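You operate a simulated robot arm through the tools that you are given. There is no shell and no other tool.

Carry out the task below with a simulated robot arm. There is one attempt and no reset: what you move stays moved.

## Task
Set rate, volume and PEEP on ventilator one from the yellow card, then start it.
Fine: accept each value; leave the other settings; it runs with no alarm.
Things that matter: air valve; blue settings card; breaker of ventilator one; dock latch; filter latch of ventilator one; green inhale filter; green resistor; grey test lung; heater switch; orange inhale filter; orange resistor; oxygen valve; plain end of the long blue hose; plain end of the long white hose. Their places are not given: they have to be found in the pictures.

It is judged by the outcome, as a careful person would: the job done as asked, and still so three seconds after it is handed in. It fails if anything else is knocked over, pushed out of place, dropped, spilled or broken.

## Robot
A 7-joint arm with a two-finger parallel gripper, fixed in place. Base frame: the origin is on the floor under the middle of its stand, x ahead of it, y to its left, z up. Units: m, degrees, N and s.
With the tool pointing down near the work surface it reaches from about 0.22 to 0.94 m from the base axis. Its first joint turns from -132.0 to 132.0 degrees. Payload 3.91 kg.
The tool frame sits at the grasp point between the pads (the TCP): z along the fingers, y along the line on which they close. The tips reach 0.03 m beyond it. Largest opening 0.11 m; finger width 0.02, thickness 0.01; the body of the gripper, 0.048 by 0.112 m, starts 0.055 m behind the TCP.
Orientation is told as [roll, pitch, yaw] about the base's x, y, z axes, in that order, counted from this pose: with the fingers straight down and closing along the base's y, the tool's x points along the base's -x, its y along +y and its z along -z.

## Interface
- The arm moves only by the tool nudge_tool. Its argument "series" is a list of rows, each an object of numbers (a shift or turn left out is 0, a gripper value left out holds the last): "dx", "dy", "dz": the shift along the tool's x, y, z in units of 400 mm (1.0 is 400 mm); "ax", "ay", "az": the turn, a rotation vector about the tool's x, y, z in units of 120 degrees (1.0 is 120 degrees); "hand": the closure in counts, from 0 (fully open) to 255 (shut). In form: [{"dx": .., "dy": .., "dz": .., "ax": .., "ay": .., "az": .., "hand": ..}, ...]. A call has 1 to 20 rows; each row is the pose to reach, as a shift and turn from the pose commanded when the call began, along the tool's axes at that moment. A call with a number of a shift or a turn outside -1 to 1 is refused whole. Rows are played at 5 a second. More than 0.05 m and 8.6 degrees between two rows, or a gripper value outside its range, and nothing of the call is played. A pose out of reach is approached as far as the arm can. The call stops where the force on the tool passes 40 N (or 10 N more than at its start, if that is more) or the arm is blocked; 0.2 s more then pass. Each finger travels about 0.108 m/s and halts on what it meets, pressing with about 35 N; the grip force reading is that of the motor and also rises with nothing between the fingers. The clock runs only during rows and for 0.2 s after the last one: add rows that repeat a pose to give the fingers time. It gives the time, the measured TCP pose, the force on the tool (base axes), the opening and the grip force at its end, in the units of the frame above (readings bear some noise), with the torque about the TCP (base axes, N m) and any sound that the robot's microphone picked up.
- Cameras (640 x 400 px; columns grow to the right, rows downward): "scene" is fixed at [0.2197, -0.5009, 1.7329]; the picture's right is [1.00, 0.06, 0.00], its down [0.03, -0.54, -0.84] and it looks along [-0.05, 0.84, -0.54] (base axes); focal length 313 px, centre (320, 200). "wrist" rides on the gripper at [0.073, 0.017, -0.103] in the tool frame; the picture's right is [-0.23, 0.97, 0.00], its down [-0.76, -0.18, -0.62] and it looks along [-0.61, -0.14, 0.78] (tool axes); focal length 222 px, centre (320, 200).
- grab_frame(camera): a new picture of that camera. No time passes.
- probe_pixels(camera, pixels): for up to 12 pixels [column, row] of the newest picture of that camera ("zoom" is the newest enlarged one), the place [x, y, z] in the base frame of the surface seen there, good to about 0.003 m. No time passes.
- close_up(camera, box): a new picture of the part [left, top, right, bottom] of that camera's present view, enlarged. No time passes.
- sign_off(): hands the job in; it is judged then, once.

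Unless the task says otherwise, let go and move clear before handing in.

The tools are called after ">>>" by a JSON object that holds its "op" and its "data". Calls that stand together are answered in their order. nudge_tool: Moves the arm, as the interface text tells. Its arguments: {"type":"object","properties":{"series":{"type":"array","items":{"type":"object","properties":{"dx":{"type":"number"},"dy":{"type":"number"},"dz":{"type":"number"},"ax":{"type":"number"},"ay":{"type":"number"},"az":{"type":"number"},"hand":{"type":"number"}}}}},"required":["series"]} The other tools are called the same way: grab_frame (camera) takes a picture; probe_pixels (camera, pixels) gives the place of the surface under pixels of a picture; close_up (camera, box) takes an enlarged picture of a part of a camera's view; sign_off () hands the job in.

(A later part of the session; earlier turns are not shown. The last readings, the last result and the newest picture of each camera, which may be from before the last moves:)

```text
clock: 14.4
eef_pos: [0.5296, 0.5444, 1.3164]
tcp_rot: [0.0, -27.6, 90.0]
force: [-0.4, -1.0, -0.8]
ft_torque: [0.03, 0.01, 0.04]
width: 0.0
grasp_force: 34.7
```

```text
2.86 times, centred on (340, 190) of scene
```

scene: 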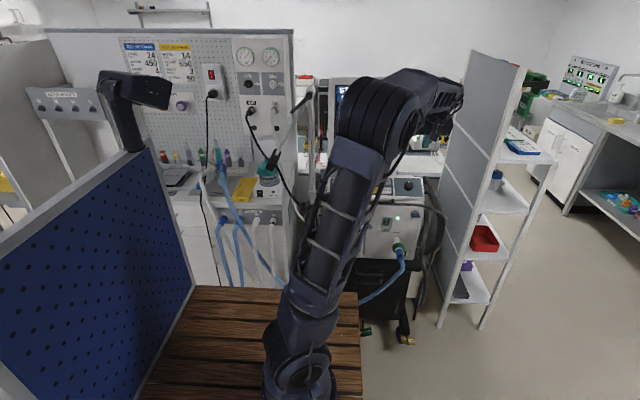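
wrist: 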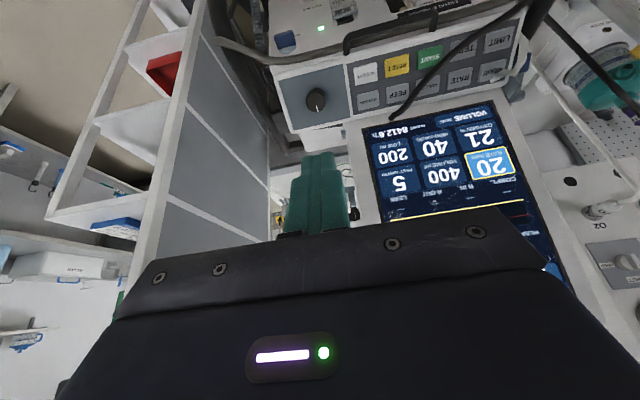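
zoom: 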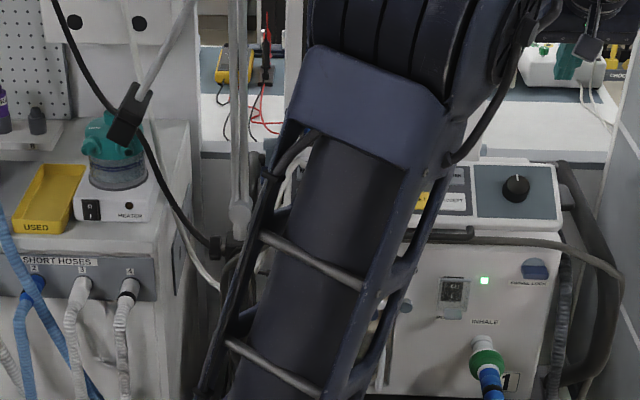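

The arm still hides the ventilator's left half. I'll return to the earlier look-out pose (tilt 50° at about (0.40,0.45,1.40)), where the elbow was clear of the keypad.

>>> {"op": "nudge_tool", "data": {"series": [{"dx": 0.022, "dy": 0.065, "dz": -0.059, "ay": -0.0375}, {"dx": 0.045, "dy": 0.13, "dz": -0.118, "ay": -0.075}, {"dx": 0.067, "dy": 0.195, "dz": -0.177, "ay": -0.1125}, {"dx": 0.089, "dy": 0.26, "dz": -0.236, "ay": -0.15}, {"dx": 0.1115, "dy": 0.325, "dz": -0.295, "ay": -0.1875}, {"dx": 0.1115, "dy": 0.325, "dz": -0.295, "ay": -0.1875}]}}

>>> {"op": "grab_frame", "data": {"camera": "wrist"}}

>>> {"op": "grab_frame", "data": {"camera": "scene"}}

>>> {"op": "close_up", "data": {"camera": "scene", "box": [280, 120, 440, 260]}}

```text
clock: 15.8
eef_pos: [0.3983, 0.45, 1.3995]
tcp_rot: [0.0, -50.1, 90.0]
force: [0.6, 0.6, -0.6]
ft_torque: [-0.02, 0.02, 0.0]
width: 0.0002
grasp_force: 35.5
```

```text
taken
```

wrist: 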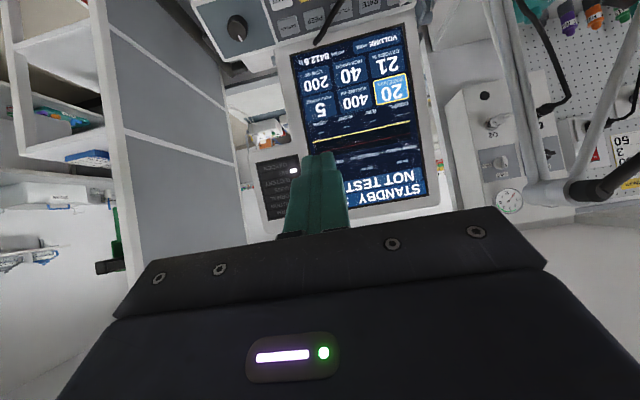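

```text
taken
```

scene: 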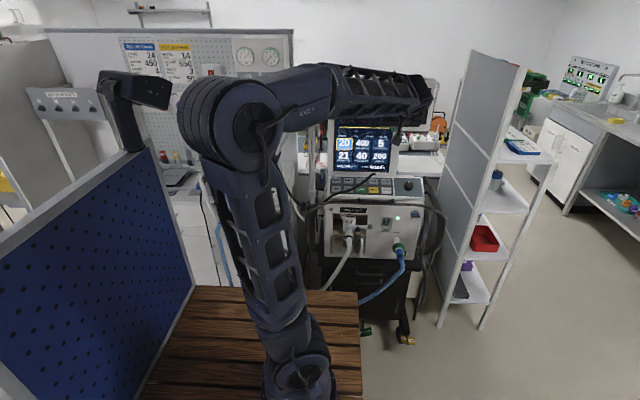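

```text
2.86 times, centred on (360, 190) of scene
```

zoom: 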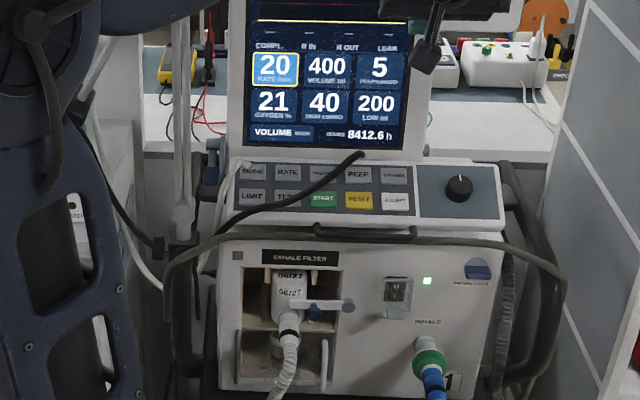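

The scene now shows the black hose running from the lower left (150,240), in front of the keypad's left edge, and up to the screen's bottom (362,155), with the white one beside it. I'll trace both with probes.

>>> {"op": "probe_pixels", "data": {"camera": "zoom", "pixels": [[82, 122], [115, 200], [140, 232], [160, 245], [200, 243], [215, 230], [250, 215], [290, 203], [330, 178], [362, 155], [190, 250], [180, 262]]}}

>>> {"op": "probe_pixels", "data": {"camera": "zoom", "pixels": [[95, 130], [120, 222], [140, 265], [158, 285], [205, 225], [217, 200], [232, 172], [240, 160], [183, 230], [165, 290], [190, 215], [175, 300]]}}

>>> {"op": "close_up", "data": {"camera": "scene", "box": [290, 165, 390, 235]}}

>>> {"op": "close_up", "data": {"camera": "wrist", "box": [260, 0, 440, 110]}}

```text
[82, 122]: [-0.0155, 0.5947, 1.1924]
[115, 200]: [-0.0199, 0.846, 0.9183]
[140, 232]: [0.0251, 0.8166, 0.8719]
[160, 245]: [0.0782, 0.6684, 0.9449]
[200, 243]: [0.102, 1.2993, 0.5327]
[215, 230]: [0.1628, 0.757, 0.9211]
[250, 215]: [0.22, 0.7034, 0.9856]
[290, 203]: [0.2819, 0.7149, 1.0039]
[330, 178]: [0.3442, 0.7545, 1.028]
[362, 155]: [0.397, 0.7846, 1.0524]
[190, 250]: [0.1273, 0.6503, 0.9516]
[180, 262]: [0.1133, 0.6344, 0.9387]
```

```text
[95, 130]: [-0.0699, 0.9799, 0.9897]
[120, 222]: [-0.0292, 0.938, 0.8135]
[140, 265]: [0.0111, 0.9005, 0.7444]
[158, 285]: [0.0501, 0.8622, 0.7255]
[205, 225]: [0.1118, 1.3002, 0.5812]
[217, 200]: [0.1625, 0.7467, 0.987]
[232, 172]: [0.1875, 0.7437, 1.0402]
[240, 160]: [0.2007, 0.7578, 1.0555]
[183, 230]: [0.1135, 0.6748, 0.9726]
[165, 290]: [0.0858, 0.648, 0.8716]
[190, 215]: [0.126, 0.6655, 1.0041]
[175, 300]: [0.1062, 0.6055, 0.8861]
```

```text
5.71 times, centred on (340, 200) of scene
```

zoom: 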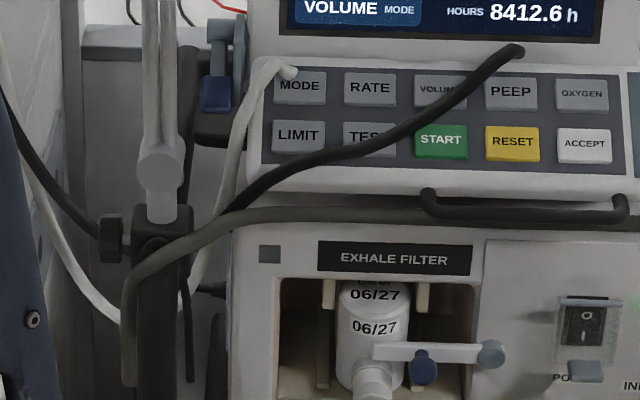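

```text
3.56 times, centred on (350, 55) of wrist
```

zoom: 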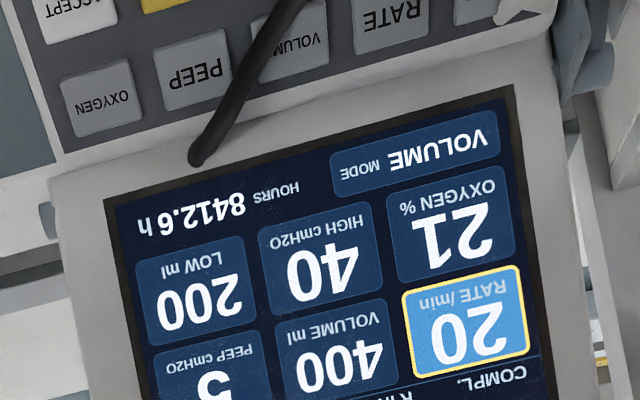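

Nothing on the ventilator's displays changed: AIR/MAINS/NORMAL still lit, RATE still selected, and the hose crosses only between VOLUME and PEEP and the top-left corner of START, so the knob and ACCEPT are free. I'll move to the knob with the fingers part-open, keeping well to the right of the hose end.

>>> {"op": "nudge_tool", "data": {"series": [{"dx": 0.0097, "dy": -0.046, "dz": 0.0856, "ay": 0.0234, "hand": 85}, {"dx": 0.0194, "dy": -0.092, "dz": 0.171, "ay": 0.0469, "hand": 85}, {"dx": 0.029, "dy": -0.138, "dz": 0.257, "ay": 0.0703, "hand": 85}, {"dx": 0.0388, "dy": -0.184, "dz": 0.3425, "ay": 0.0938, "hand": 85}, {"dx": 0.0484, "dy": -0.23, "dz": 0.428, "ay": 0.1172, "hand": 85}, {"dx": 0.058, "dy": -0.276, "dz": 0.514, "ay": 0.1406, "hand": 85}, {"dx": 0.0678, "dy": -0.3216, "dz": 0.599, "ay": 0.1641, "hand": 85}, {"dx": 0.0775, "dy": -0.3675, "dz": 0.685, "ay": 0.1875, "hand": 85}, {"dx": 0.0775, "dy": -0.3675, "dz": 0.685, "ay": 0.1875, "hand": 85}]}}

>>> {"op": "grab_frame", "data": {"camera": "wrist"}}

>>> {"op": "grab_frame", "data": {"camera": "scene"}}

```text
clock: 17.8
eef_pos: [0.546, 0.6384, 1.2009]
tcp_rot: [0.0, -27.5, 90.1]
force: [0.1, -0.3, 0.5]
ft_torque: [0.04, -0.03, 0.01]
width: 0.0737
grasp_force: 0.0
```

```text
taken
```

wrist: 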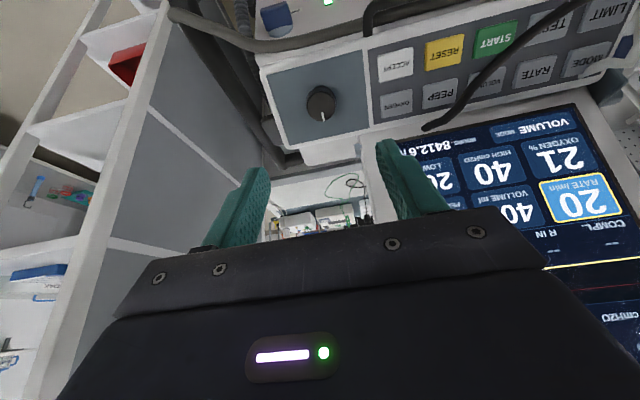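

```text
taken
```

scene: 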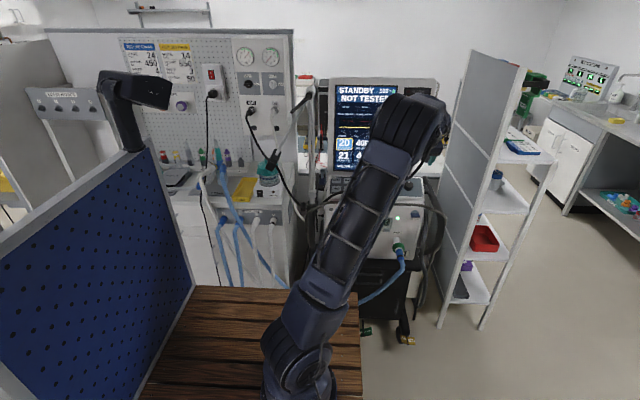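

From here both cameras can see the RATE value (wrist (580,200), scene (343,143)). I'll measure the knob more closely.

>>> {"op": "close_up", "data": {"camera": "wrist", "box": [270, 65, 370, 140]}}

>>> {"op": "probe_pixels", "data": {"camera": "wrist", "pixels": [[320, 105], [310, 104], [331, 104], [320, 115], [320, 96], [307, 100], [334, 100], [290, 120], [350, 110], [320, 85], [320, 130], [280, 85]]}}

```text
5.33 times, centred on (320, 102) of wrist
```

zoom: 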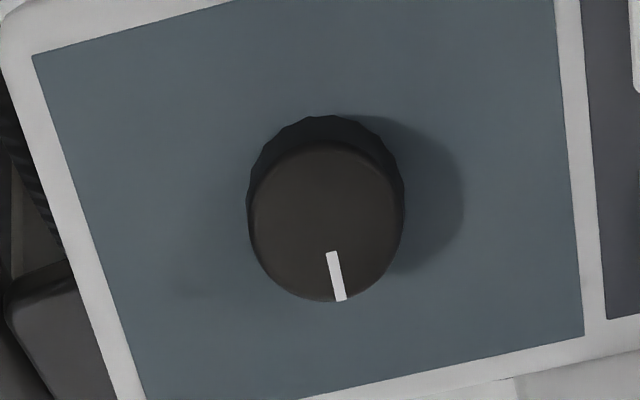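

```text
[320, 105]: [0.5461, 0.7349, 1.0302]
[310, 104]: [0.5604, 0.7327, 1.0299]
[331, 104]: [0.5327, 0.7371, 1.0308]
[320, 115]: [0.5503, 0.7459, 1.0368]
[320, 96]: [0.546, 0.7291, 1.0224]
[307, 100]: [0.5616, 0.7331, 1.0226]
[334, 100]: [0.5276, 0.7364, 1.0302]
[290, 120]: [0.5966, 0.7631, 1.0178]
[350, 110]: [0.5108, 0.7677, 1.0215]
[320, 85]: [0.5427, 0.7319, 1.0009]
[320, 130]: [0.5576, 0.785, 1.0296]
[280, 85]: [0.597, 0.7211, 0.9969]
```

Knob axis is at about (0.545, 0.737, 1.031) with a diameter of about 38 mm. I'll come down to 3 cm above it and check alignment.

>>> {"op": "nudge_tool", "data": {"series": [{"dx": -0.005, "dz": 0.085}, {"dx": -0.01, "dz": 0.17}, {"dx": -0.015, "dz": 0.255}, {"dx": -0.02, "dz": 0.337}, {"dx": -0.02, "dz": 0.337}]}}

>>> {"op": "grab_frame", "data": {"camera": "wrist"}}

>>> {"op": "grab_frame", "data": {"camera": "scene"}}

```text
clock: 19.0
eef_pos: [0.5454, 0.7108, 1.0832]
tcp_rot: [-0.1, -27.5, 90.2]
force: [-0.1, -0.4, 0.3]
ft_torque: [0.0, 0.0, -0.01]
width: 0.0731
grasp_force: 0.1
```

```text
taken
```

wrist: 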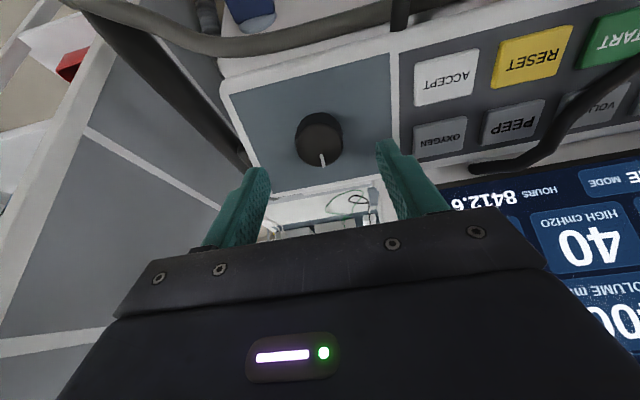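

```text
taken
```

scene: 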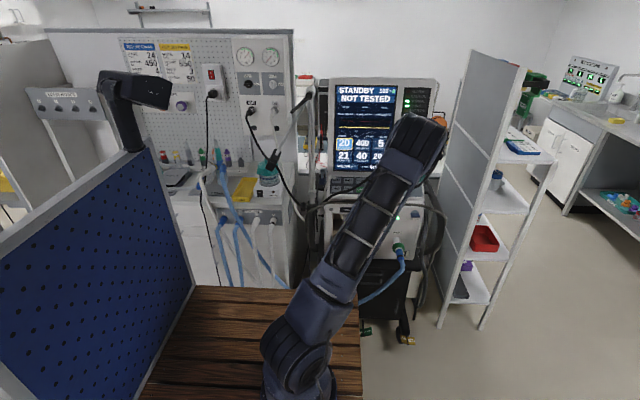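

The knob at (320,140) is centred between the open fingers and the scene camera still sees RATE 20 at (343,143). I'll lower around the knob and close gently on it.

>>> {"op": "nudge_tool", "data": {"series": [{"dz": 0.05}, {"dz": 0.09}, {"dz": 0.111}, {"dz": 0.111}, {"dz": 0.111, "hand": 170}, {"dz": 0.111, "hand": 185}, {"dz": 0.111, "hand": 185}]}}

>>> {"op": "grab_frame", "data": {"camera": "wrist"}}

>>> {"op": "close_up", "data": {"camera": "scene", "box": [320, 70, 450, 170]}}

```text
clock: 20.6
eef_pos: [0.5458, 0.7308, 1.0437]
tcp_rot: [0.0, -27.5, 90.0]
force: [-1.9, -0.2, 0.1]
ft_torque: [0.04, 0.04, 0.03]
width: 0.0391
grasp_force: 35.7
```

```text
taken
```

wrist: 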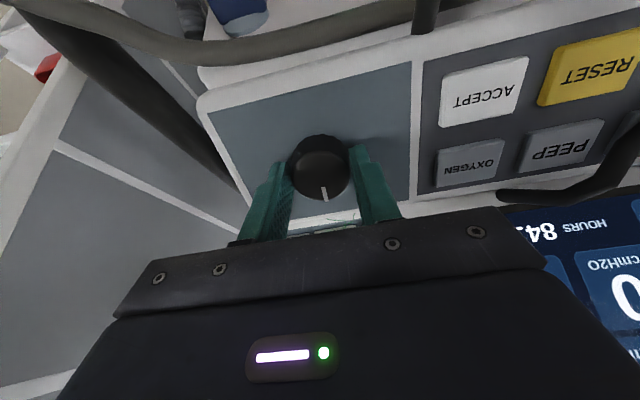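

```text
4.00 times, centred on (385, 120) of scene
```

zoom: 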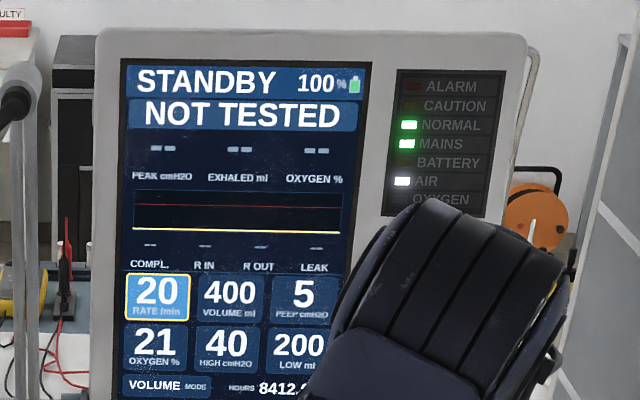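

Knob gripped (opening 0.039 m) and the whole screen is readable from the scene camera. I'll turn 30° counter-clockwise and see how the rate responds.

>>> {"op": "nudge_tool", "data": {"series": [{"az": -0.0625}, {"az": -0.125}, {"az": -0.1875}, {"az": -0.25}, {"az": -0.25}]}}

>>> {"op": "close_up", "data": {"camera": "scene", "box": [320, 70, 450, 170]}}

>>> {"op": "grab_frame", "data": {"camera": "wrist"}}

```text
clock: 21.8
eef_pos: [0.5485, 0.7296, 1.0438]
tcp_rot: [-14.6, -23.5, 123.1]
force: [11.5, -0.2, -0.6]
ft_torque: [0.01, -0.41, -0.23]
width: 0.0388
grasp_force: 35.1
```

```text
4.00 times, centred on (385, 120) of scene
```

zoom: 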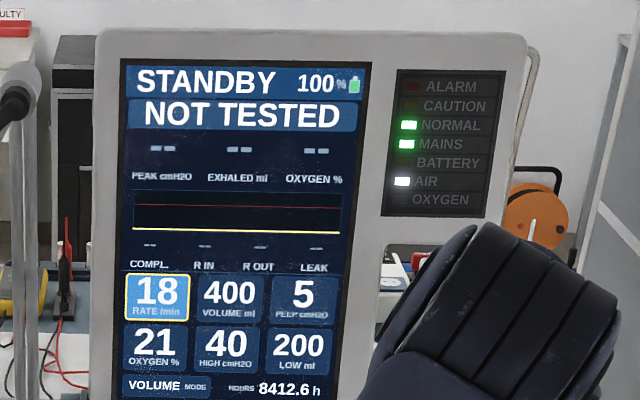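

```text
taken
```

wrist: 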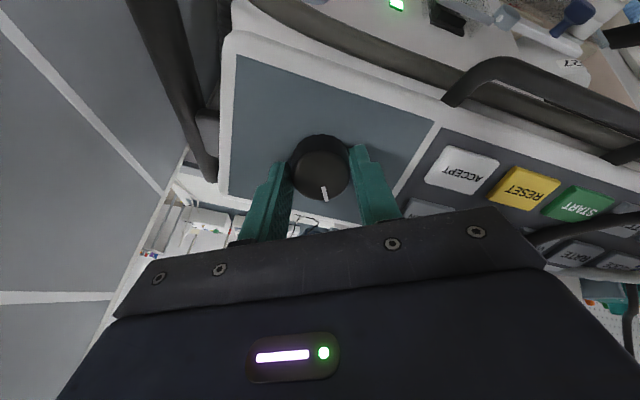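

Rate went 20→18 for 30°, so it's 15° per count. I need four more counts: another 60° counter-clockwise, done in two halves.

>>> {"op": "nudge_tool", "data": {"series": [{"az": -0.0625}, {"az": -0.125}, {"az": -0.1875}, {"az": -0.25}, {"az": -0.25}]}}

>>> {"op": "close_up", "data": {"camera": "scene", "box": [320, 70, 450, 170]}}

>>> {"op": "grab_frame", "data": {"camera": "scene"}}

```text
clock: 23.0
eef_pos: [0.5464, 0.7303, 1.0444]
tcp_rot: [-24.3, -13.3, 153.0]
force: [22.5, 1.1, -0.6]
ft_torque: [-0.21, -0.9, -0.46]
width: 0.0389
grasp_force: 34.5
```

```text
4.00 times, centred on (385, 120) of scene
```

zoom: 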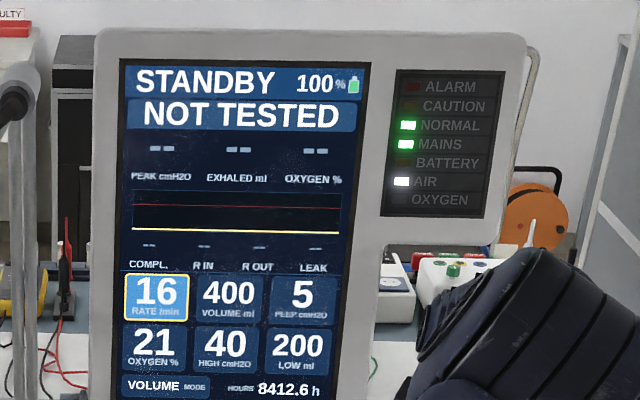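

```text
taken
```

scene: 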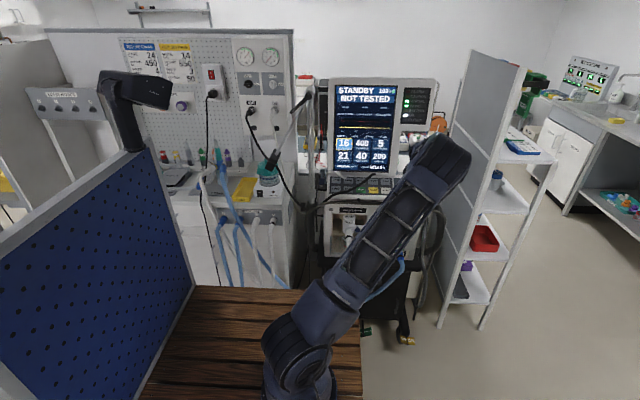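

Rate is 16, but the sideways force rose to 22 N and the elbow has swung right, near the shelf's grey panel at (455,150). I'll check that clearance before turning further.

>>> {"op": "probe_pixels", "data": {"camera": "scene", "pixels": [[440, 155], [465, 160], [455, 180], [470, 140], [475, 170], [480, 120], [450, 230], [475, 60], [468, 150], [430, 140]]}}

>>> {"op": "close_up", "data": {"camera": "scene", "box": [380, 100, 520, 260]}}

>>> {"op": "grab_frame", "data": {"camera": "wrist"}}

```text
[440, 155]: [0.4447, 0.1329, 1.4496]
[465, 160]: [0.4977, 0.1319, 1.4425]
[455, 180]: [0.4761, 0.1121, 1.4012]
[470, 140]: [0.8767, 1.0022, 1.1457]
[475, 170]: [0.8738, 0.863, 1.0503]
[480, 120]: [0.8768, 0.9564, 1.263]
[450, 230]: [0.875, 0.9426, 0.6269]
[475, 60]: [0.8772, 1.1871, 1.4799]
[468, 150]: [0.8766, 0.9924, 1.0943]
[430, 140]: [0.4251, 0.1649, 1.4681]
```

```text
2.50 times, centred on (450, 180) of scene
```

zoom: 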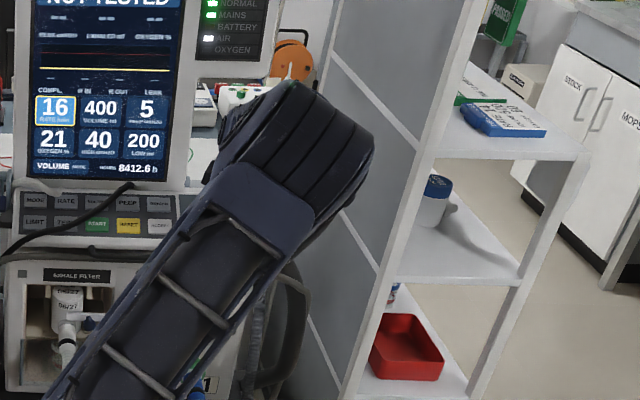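

```text
taken
```

wrist: 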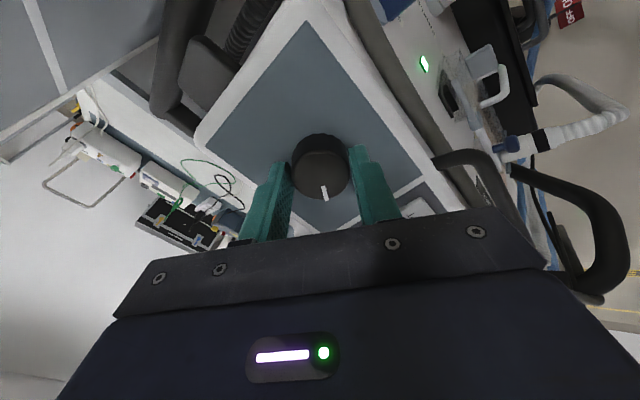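

The elbow is at y≈0.13, nearly a metre from the shelf, so it's clear; the force is just slight off-centre grip. I'll turn the last 30° while easing the tool 2 mm to relieve the side load.

>>> {"op": "nudge_tool", "data": {"series": [{"dx": 0.0043, "dy": -0.0025, "az": -0.03}, {"dx": 0.0043, "dy": -0.0025, "az": -0.09}, {"dx": 0.0043, "dy": -0.0025, "az": -0.15}, {"dx": 0.0043, "dy": -0.0025, "az": -0.21}, {"dx": 0.0043, "dy": -0.0025, "az": -0.25}, {"dx": 0.0043, "dy": -0.0025, "az": -0.25}]}}

>>> {"op": "close_up", "data": {"camera": "scene", "box": [320, 70, 450, 170]}}

>>> {"op": "grab_frame", "data": {"camera": "wrist"}}

```text
clock: 24.4
eef_pos: [0.5476, 0.7304, 1.0457]
tcp_rot: [-27.6, 0.0, -179.9]
force: [0.5, 3.0, 1.1]
ft_torque: [0.26, -0.03, 0.02]
width: 0.0386
grasp_force: 35.0
```

```text
4.00 times, centred on (385, 120) of scene
```

zoom: 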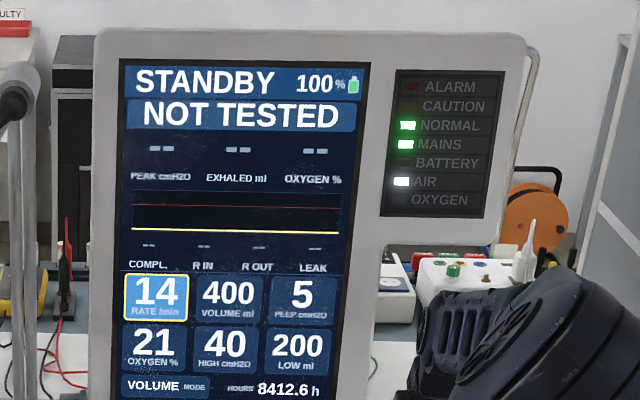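

```text
taken
```

wrist: 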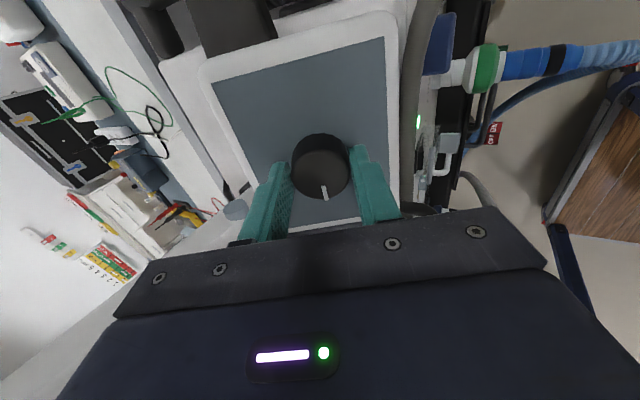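

Rate now shows 14 with the force nearly zero. I'll open, back straight off the knob, then move over ACCEPT with the fingers closed.

>>> {"op": "nudge_tool", "data": {"series": [{"hand": 110}, {"hand": 110}, {"hand": 110}, {"dz": -0.05, "hand": 110}, {"dz": -0.1, "hand": 110}, {"dz": -0.15, "hand": 110}, {"dx": -0.07, "dy": 0.015, "dz": -0.16, "hand": 255}, {"dx": -0.14, "dy": 0.03, "dz": -0.16, "hand": 255}, {"dx": -0.21, "dy": 0.045, "dz": -0.16, "hand": 255}, {"dx": -0.255, "dy": 0.0556, "dz": -0.14, "hand": 255}, {"dx": -0.255, "dy": 0.0556, "dz": -0.1, "hand": 255}, {"dx": -0.255, "dy": 0.0556, "dz": -0.1, "hand": 255}]}}

>>> {"op": "grab_frame", "data": {"camera": "wrist"}}

>>> {"op": "grab_frame", "data": {"camera": "scene"}}

>>> {"op": "close_up", "data": {"camera": "scene", "box": [320, 70, 450, 170]}}

```text
clock: 27.0
eef_pos: [0.4459, 0.6937, 1.0696]
tcp_rot: [-27.6, 0.0, -180.1]
force: [-0.1, 0.4, 0.1]
ft_torque: [0.0, 0.0, -0.02]
width: 0.0
grasp_force: 35.1
```

```text
taken
```

wrist: 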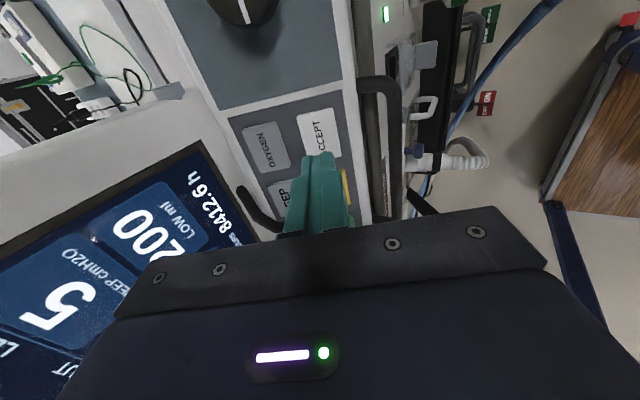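

```text
taken
```

scene: 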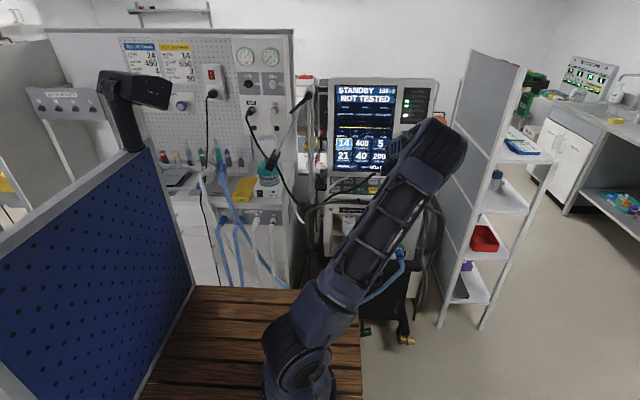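

```text
4.00 times, centred on (385, 120) of scene
```

zoom: 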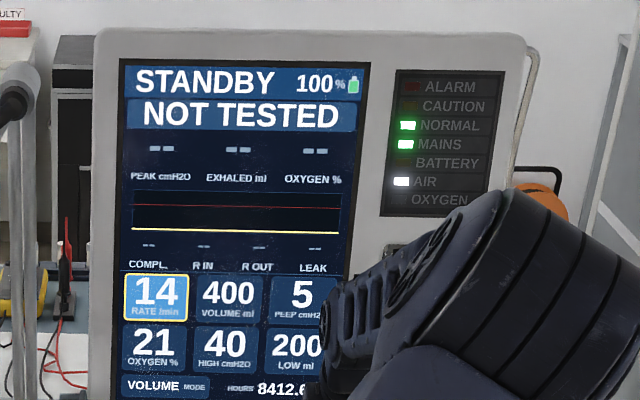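

Rate 14 is still pending and the fingers are about 4 cm above ACCEPT. I'll press ACCEPT and back off.

>>> {"op": "nudge_tool", "data": {"series": [{"dz": 0.06}, {"dz": 0.095}, {"dz": 0.107}, {"dz": 0.113}, {"dz": 0.119}, {"dz": 0.119}, {"dz": 0.09}, {"dz": 0.04}, {"dz": 0.0}]}}

>>> {"op": "close_up", "data": {"camera": "scene", "box": [320, 70, 450, 170]}}

>>> {"op": "grab_frame", "data": {"camera": "wrist"}}

>>> {"op": "grab_frame", "data": {"camera": "scene"}}

```text
clock: 29.0
eef_pos: [0.4465, 0.6919, 1.0702]
tcp_rot: [-27.4, 0.0, -179.9]
force: [-0.2, -0.4, -0.5]
ft_torque: [-0.01, 0.02, -0.03]
width: 0.0
grasp_force: 34.9
heard: click
```

```text
4.00 times, centred on (385, 120) of scene
```

zoom: 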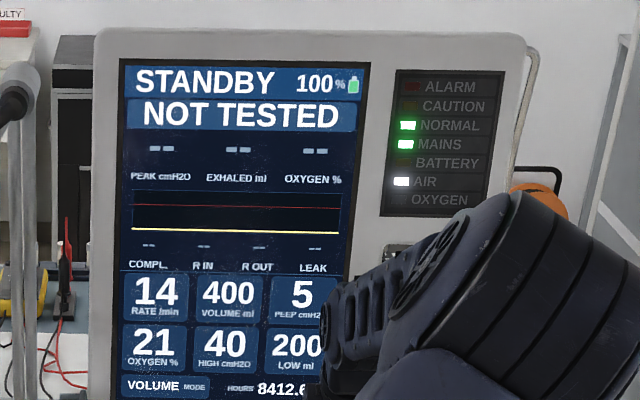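

```text
taken
```

wrist: 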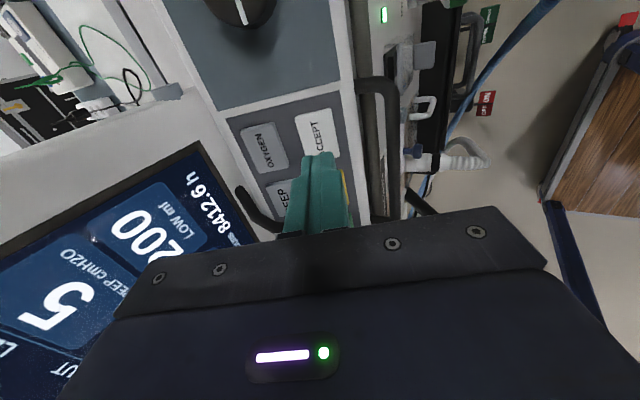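

```text
taken
```

scene: 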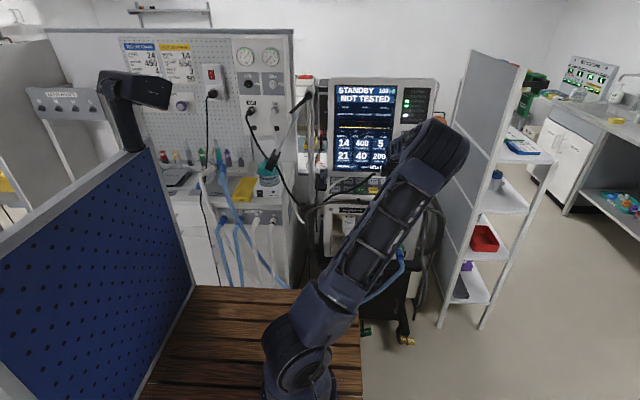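

Rate 14 is accepted (highlight gone). Next is VOLUME: I'll rise above the hose and move over the hose-free left half of the VOLUME key for a look.

>>> {"op": "nudge_tool", "data": {"series": [{"dz": -0.1}, {"dz": -0.2}, {"dx": -0.08, "dy": -0.03, "dz": -0.2}, {"dx": -0.16, "dy": -0.06, "dz": -0.2}, {"dx": -0.24, "dy": -0.09, "dz": -0.2}, {"dx": -0.3105, "dy": -0.124, "dz": -0.2}, {"dx": -0.3105, "dy": -0.124, "dz": -0.12}, {"dx": -0.3105, "dy": -0.124, "dz": -0.066}, {"dx": -0.3105, "dy": -0.124, "dz": -0.066}]}}

>>> {"op": "grab_frame", "data": {"camera": "wrist"}}

>>> {"op": "grab_frame", "data": {"camera": "scene"}}

>>> {"op": "close_up", "data": {"camera": "wrist", "box": [240, 40, 400, 190]}}

```text
clock: 31.0
eef_pos: [0.3227, 0.7245, 1.1151]
tcp_rot: [-27.5, 0.0, -180.0]
force: [0.3, 0.3, 0.1]
ft_torque: [0.0, -0.01, 0.02]
width: 0.0
grasp_force: 35.2
```

```text
taken
```

wrist: 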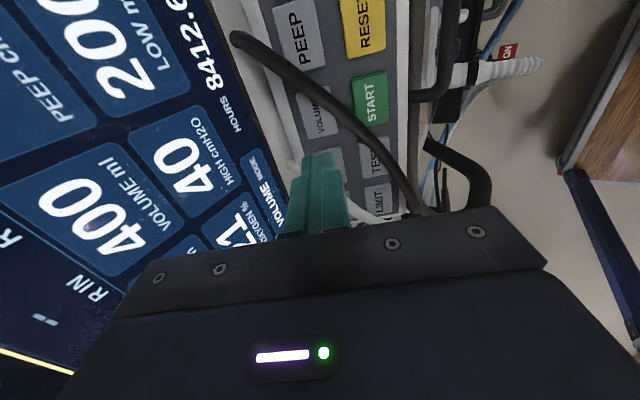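

```text
taken
```

scene: 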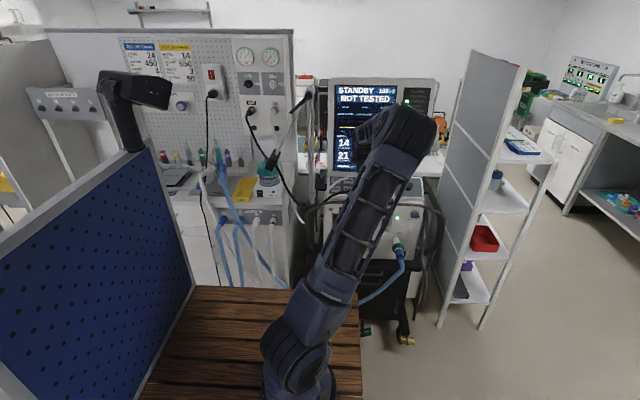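

```text
2.67 times, centred on (320, 115) of wrist
```

zoom: 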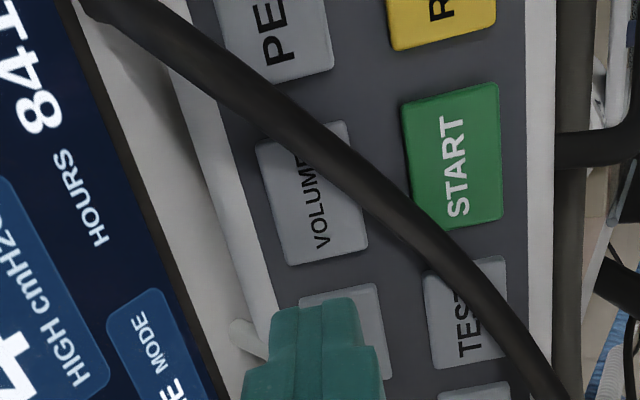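

The hose crosses VOLUME's upper right corner in this view, leaving its face around (305,220) free. I'll probe the free part and the hose.

>>> {"op": "probe_pixels", "data": {"camera": "zoom", "pixels": [[305, 220], [325, 235], [285, 200], [275, 165], [345, 235], [300, 255], [330, 165], [300, 135], [380, 210], [345, 150], [250, 95], [360, 185]]}}

```text
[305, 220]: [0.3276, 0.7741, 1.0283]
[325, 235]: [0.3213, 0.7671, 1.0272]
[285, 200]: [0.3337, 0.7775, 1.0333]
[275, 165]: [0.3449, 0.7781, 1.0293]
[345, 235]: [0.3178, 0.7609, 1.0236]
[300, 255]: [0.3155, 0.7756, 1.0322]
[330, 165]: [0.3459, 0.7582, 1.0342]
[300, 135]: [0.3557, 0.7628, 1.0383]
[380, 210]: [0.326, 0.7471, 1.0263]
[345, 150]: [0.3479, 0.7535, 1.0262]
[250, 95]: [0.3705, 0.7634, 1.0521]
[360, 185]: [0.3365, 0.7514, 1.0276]
```

The finger's 2 cm footprint at (0.321, 0.772) clears the hose edge by about 6 mm. I'll press VOLUME there and back off.

>>> {"op": "nudge_tool", "data": {"series": [{"dx": -0.004, "dy": -0.0045, "dz": 0.07}, {"dx": -0.004, "dy": -0.0045, "dz": 0.13}, {"dx": -0.004, "dy": -0.0045, "dz": 0.16}, {"dx": -0.004, "dy": -0.0045, "dz": 0.172}, {"dx": -0.004, "dy": -0.0045, "dz": 0.178}, {"dx": -0.004, "dy": -0.0045, "dz": 0.184}, {"dx": -0.004, "dy": -0.0045, "dz": 0.184}, {"dx": -0.004, "dy": -0.0045, "dz": 0.14}, {"dz": 0.07}, {"dz": 0.0}]}}

>>> {"op": "grab_frame", "data": {"camera": "wrist"}}

>>> {"op": "close_up", "data": {"camera": "scene", "box": [320, 70, 450, 170]}}

>>> {"op": "grab_frame", "data": {"camera": "scene"}}

```text
clock: 33.2
eef_pos: [0.3227, 0.7259, 1.116]
tcp_rot: [-27.5, -0.1, -180.0]
force: [-0.4, 0.6, 0.2]
ft_torque: [0.0, -0.04, 0.01]
width: 0.0
grasp_force: 35.1
heard: click
```

```text
taken
```

wrist: 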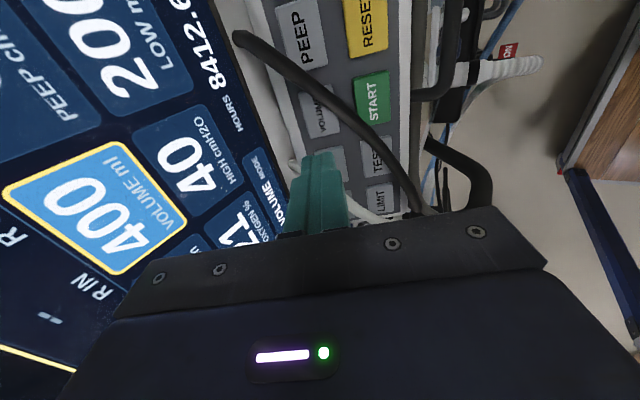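

```text
4.00 times, centred on (385, 120) of scene
```

zoom: 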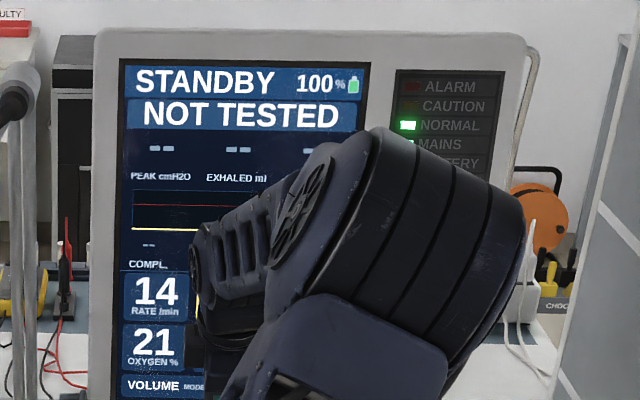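

```text
taken
```

scene: 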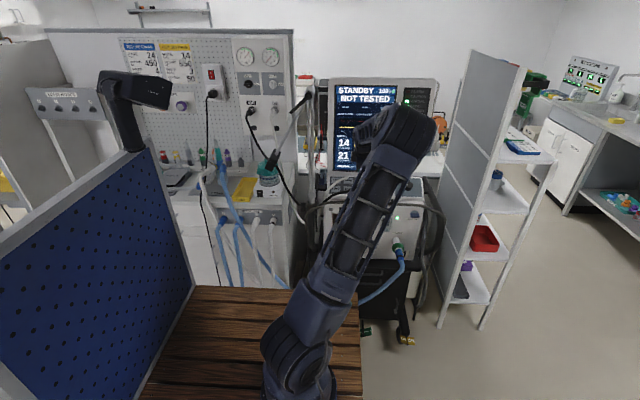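

VOLUME is selected (400 highlighted at (105,205)) and the hose did not shift. I'll lift clear and go back to the knob with the fingers opened.

>>> {"op": "nudge_tool", "data": {"series": [{"dz": -0.1}, {"dx": 0.11, "dy": 0.014, "dz": -0.1}, {"dx": 0.22, "dy": 0.028, "dz": -0.1}, {"dx": 0.33, "dy": 0.042, "dz": -0.1}, {"dx": 0.44, "dy": 0.056, "dz": -0.1, "hand": 85}, {"dx": 0.55, "dy": 0.0705, "dz": -0.1, "hand": 85}, {"dx": 0.561, "dy": 0.0705, "dz": -0.03, "hand": 85}, {"dx": 0.561, "dy": 0.0705, "dz": 0.04, "hand": 85}, {"dx": 0.561, "dy": 0.0705, "dz": 0.04, "hand": 85}]}}

>>> {"op": "grab_frame", "data": {"camera": "wrist"}}

>>> {"op": "grab_frame", "data": {"camera": "scene"}}

```text
clock: 35.2
eef_pos: [0.547, 0.7045, 1.0904]
tcp_rot: [-27.6, -0.1, -180.0]
force: [0.0, 0.0, 0.0]
ft_torque: [0.0, 0.02, 0.04]
width: 0.0733
grasp_force: 0.0
```

```text
taken
```

wrist: 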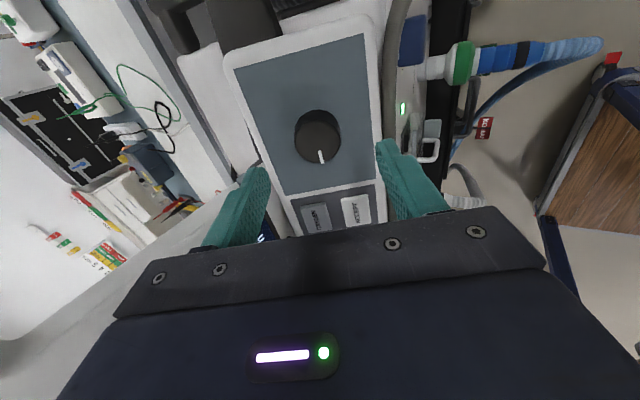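

```text
taken
```

scene: 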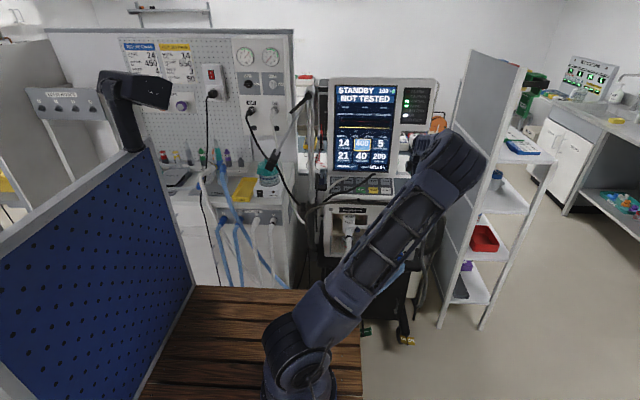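

The knob is centred below the open fingers and 400 is highlighted. I'll lower and grip.

>>> {"op": "nudge_tool", "data": {"series": [{"dy": -0.0045, "dz": 0.06}, {"dy": -0.0045, "dz": 0.11}, {"dy": -0.0045, "dz": 0.132}, {"dy": -0.0045, "dz": 0.132}, {"dy": -0.0045, "dz": 0.132, "hand": 170}, {"dy": -0.0045, "dz": 0.132, "hand": 185}, {"dy": -0.0045, "dz": 0.132, "hand": 185}]}}

>>> {"op": "close_up", "data": {"camera": "scene", "box": [320, 70, 450, 170]}}

>>> {"op": "grab_frame", "data": {"camera": "wrist"}}

```text
clock: 36.8
eef_pos: [0.5465, 0.7314, 1.0432]
tcp_rot: [-27.5, -0.1, -180.1]
force: [0.8, 1.0, -0.6]
ft_torque: [0.09, -0.24, -0.12]
width: 0.0389
grasp_force: 35.0
```

```text
4.00 times, centred on (385, 120) of scene
```

zoom: 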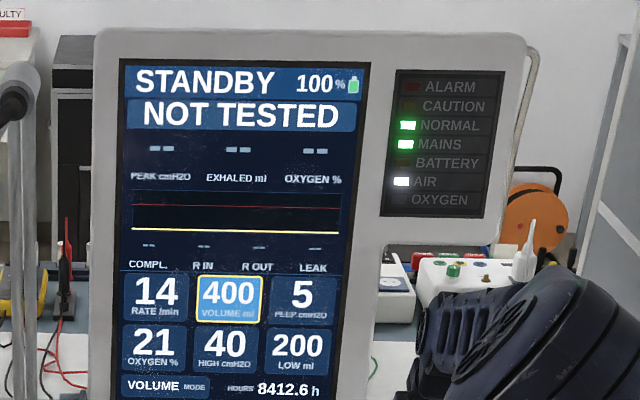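

```text
taken
```

wrist: 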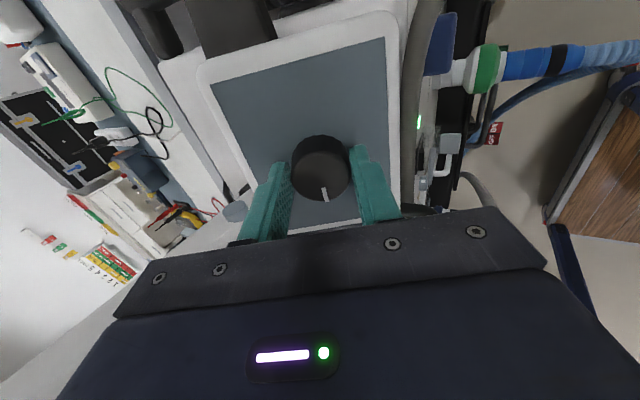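

Gripped at 0.039 m with little side force and 400 still showing. I'll turn clockwise 30° to learn the volume step.

>>> {"op": "nudge_tool", "data": {"series": [{"az": 0.0625}, {"az": 0.125}, {"az": 0.1875}, {"az": 0.25}, {"az": 0.25}]}}

>>> {"op": "close_up", "data": {"camera": "scene", "box": [320, 70, 450, 170]}}

```text
clock: 38.0
eef_pos: [0.547, 0.7307, 1.0428]
tcp_rot: [-24.3, -13.4, 152.8]
force: [7.9, -11.0, 5.1]
ft_torque: [-0.62, -0.34, -0.14]
width: 0.0389
grasp_force: 34.3
```

```text
4.00 times, centred on (385, 120) of scene
```

zoom: 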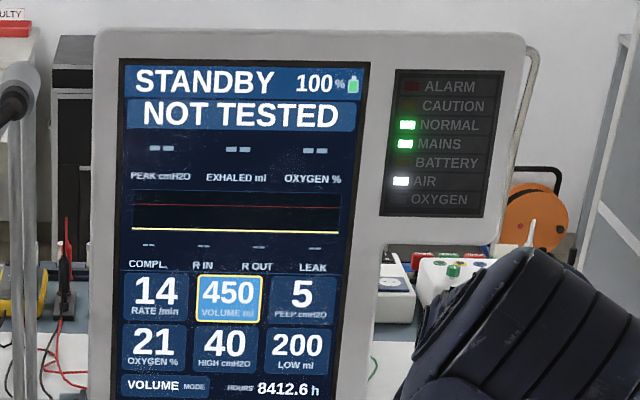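

Volume went 400→450 for 30°, i.e. 25 ml per 15° count, so 60° more is needed. I'll do the next 30°.

>>> {"op": "nudge_tool", "data": {"series": [{"az": 0.0625}, {"az": 0.125}, {"az": 0.1875}, {"az": 0.25}, {"az": 0.25}]}}

>>> {"op": "close_up", "data": {"camera": "scene", "box": [320, 70, 450, 170]}}

```text
clock: 39.2
eef_pos: [0.5453, 0.7316, 1.0427]
tcp_rot: [-14.6, -23.6, 123.1]
force: [3.9, -2.7, 0.0]
ft_torque: [0.01, -0.05, -0.06]
width: 0.039
grasp_force: 34.8
```

```text
4.00 times, centred on (385, 120) of scene
```

zoom: 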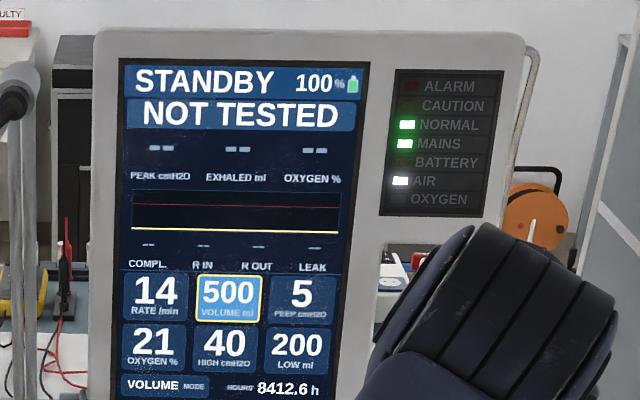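

Volume is 500 with low force; one more 30° turn should give 550.

>>> {"op": "nudge_tool", "data": {"series": [{"az": 0.0625}, {"az": 0.125}, {"az": 0.1875}, {"az": 0.25}, {"az": 0.25}]}}

>>> {"op": "close_up", "data": {"camera": "scene", "box": [320, 70, 450, 170]}}

>>> {"op": "grab_frame", "data": {"camera": "wrist"}}

```text
clock: 40.4
eef_pos: [0.5454, 0.7328, 1.0435]
tcp_rot: [0.1, -27.5, 89.8]
force: [-6.2, -5.0, 0.0]
ft_torque: [-1.0, 0.2, 0.12]
width: 0.0391
grasp_force: 35.3
```

```text
4.00 times, centred on (385, 120) of scene
```

zoom: 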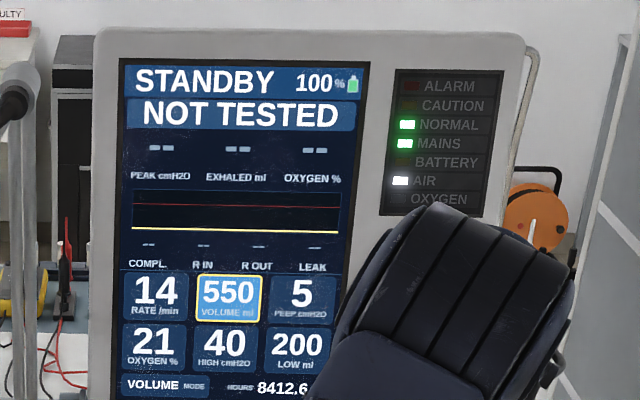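

```text
taken
```

wrist: 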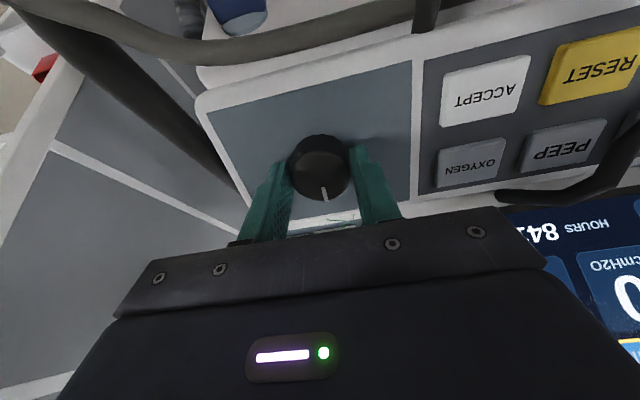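

Volume shows 550. I'll release the knob, back off and move above ACCEPT with closed fingers.

>>> {"op": "nudge_tool", "data": {"series": [{"hand": 110}, {"hand": 110}, {"hand": 110}, {"dz": -0.05, "hand": 110}, {"dz": -0.1, "hand": 110}, {"dz": -0.15, "hand": 110}, {"dx": 0.015, "dy": 0.07, "dz": -0.16, "hand": 255}, {"dx": 0.03, "dy": 0.14, "dz": -0.16, "hand": 255}, {"dx": 0.045, "dy": 0.21, "dz": -0.16, "hand": 255}, {"dx": 0.056, "dy": 0.25, "dz": -0.14, "hand": 255}, {"dx": 0.056, "dy": 0.25, "dz": -0.1035, "hand": 255}, {"dx": 0.056, "dy": 0.25, "dz": -0.1035, "hand": 255}]}}

>>> {"op": "grab_frame", "data": {"camera": "wrist"}}

>>> {"op": "close_up", "data": {"camera": "scene", "box": [320, 70, 450, 170]}}

```text
clock: 43.0
eef_pos: [0.4475, 0.6928, 1.0691]
tcp_rot: [0.0, -27.5, 89.9]
force: [0.0, 0.1, -0.4]
ft_torque: [0.0, 0.02, -0.01]
width: 0.0
grasp_force: 35.5
```

```text
taken
```

wrist: 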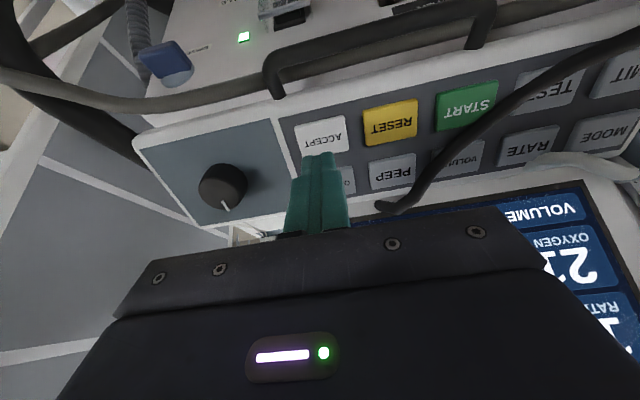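

```text
4.00 times, centred on (385, 120) of scene
```

zoom: 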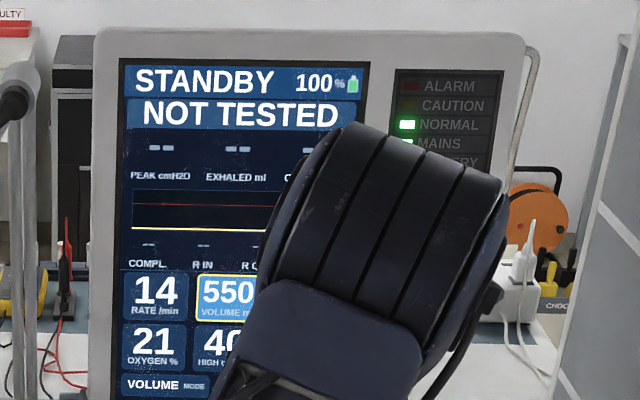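

Volume 550 remains pending and the fingers are above ACCEPT at (322,135). I'll press it as before.

>>> {"op": "nudge_tool", "data": {"series": [{"dz": 0.06}, {"dz": 0.095}, {"dz": 0.107}, {"dz": 0.113}, {"dz": 0.119}, {"dz": 0.119}, {"dz": 0.09}, {"dz": 0.04}, {"dz": 0.0}]}}

>>> {"op": "close_up", "data": {"camera": "scene", "box": [320, 70, 450, 170]}}

>>> {"op": "close_up", "data": {"camera": "wrist", "box": [300, 60, 540, 230]}}

```text
clock: 45.0
eef_pos: [0.4456, 0.6928, 1.0679]
tcp_rot: [0.0, -27.4, 89.9]
force: [-0.1, 0.3, -0.4]
ft_torque: [0.02, 0.0, -0.02]
width: 0.0001
grasp_force: 34.9
heard: click
```

```text
4.00 times, centred on (385, 120) of scene
```

zoom: 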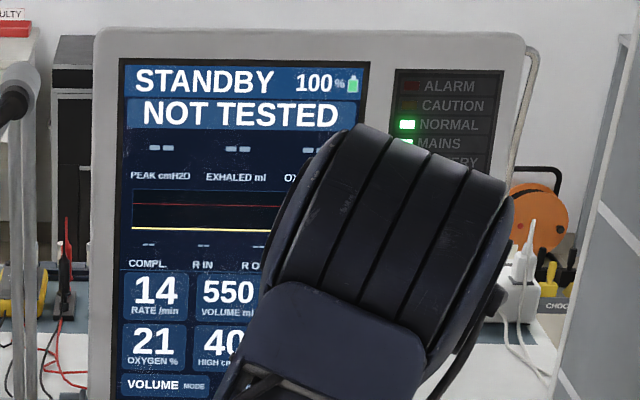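

```text
2.35 times, centred on (420, 145) of wrist
```

zoom: 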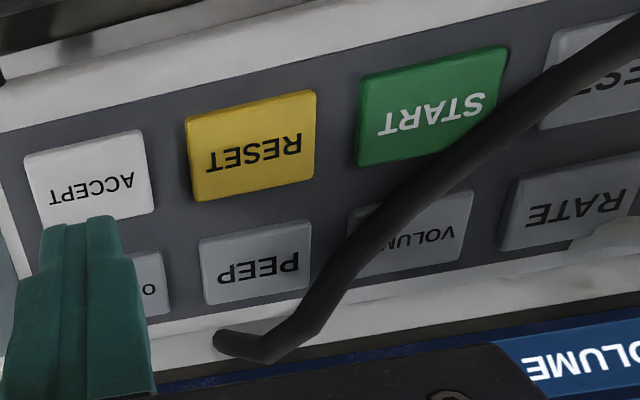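

Volume 550 accepted. Now PEEP: the hose passes along its left edge and its bent end sits beyond its top at (240,345), so I'll probe the clearances.

>>> {"op": "probe_pixels", "data": {"camera": "zoom", "pixels": [[255, 262], [230, 270], [225, 290], [300, 240], [222, 340], [265, 352], [300, 320], [330, 280], [360, 240], [240, 250], [215, 335], [280, 345]]}}

```text
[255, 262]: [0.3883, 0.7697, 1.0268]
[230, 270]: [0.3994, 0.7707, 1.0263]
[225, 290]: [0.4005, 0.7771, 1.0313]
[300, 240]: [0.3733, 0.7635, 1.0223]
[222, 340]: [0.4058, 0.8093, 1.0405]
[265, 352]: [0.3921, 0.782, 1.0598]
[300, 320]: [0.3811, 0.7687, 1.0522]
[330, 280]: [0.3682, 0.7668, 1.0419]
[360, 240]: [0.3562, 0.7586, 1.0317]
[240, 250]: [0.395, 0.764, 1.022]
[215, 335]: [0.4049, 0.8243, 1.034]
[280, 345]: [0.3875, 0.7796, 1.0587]
```

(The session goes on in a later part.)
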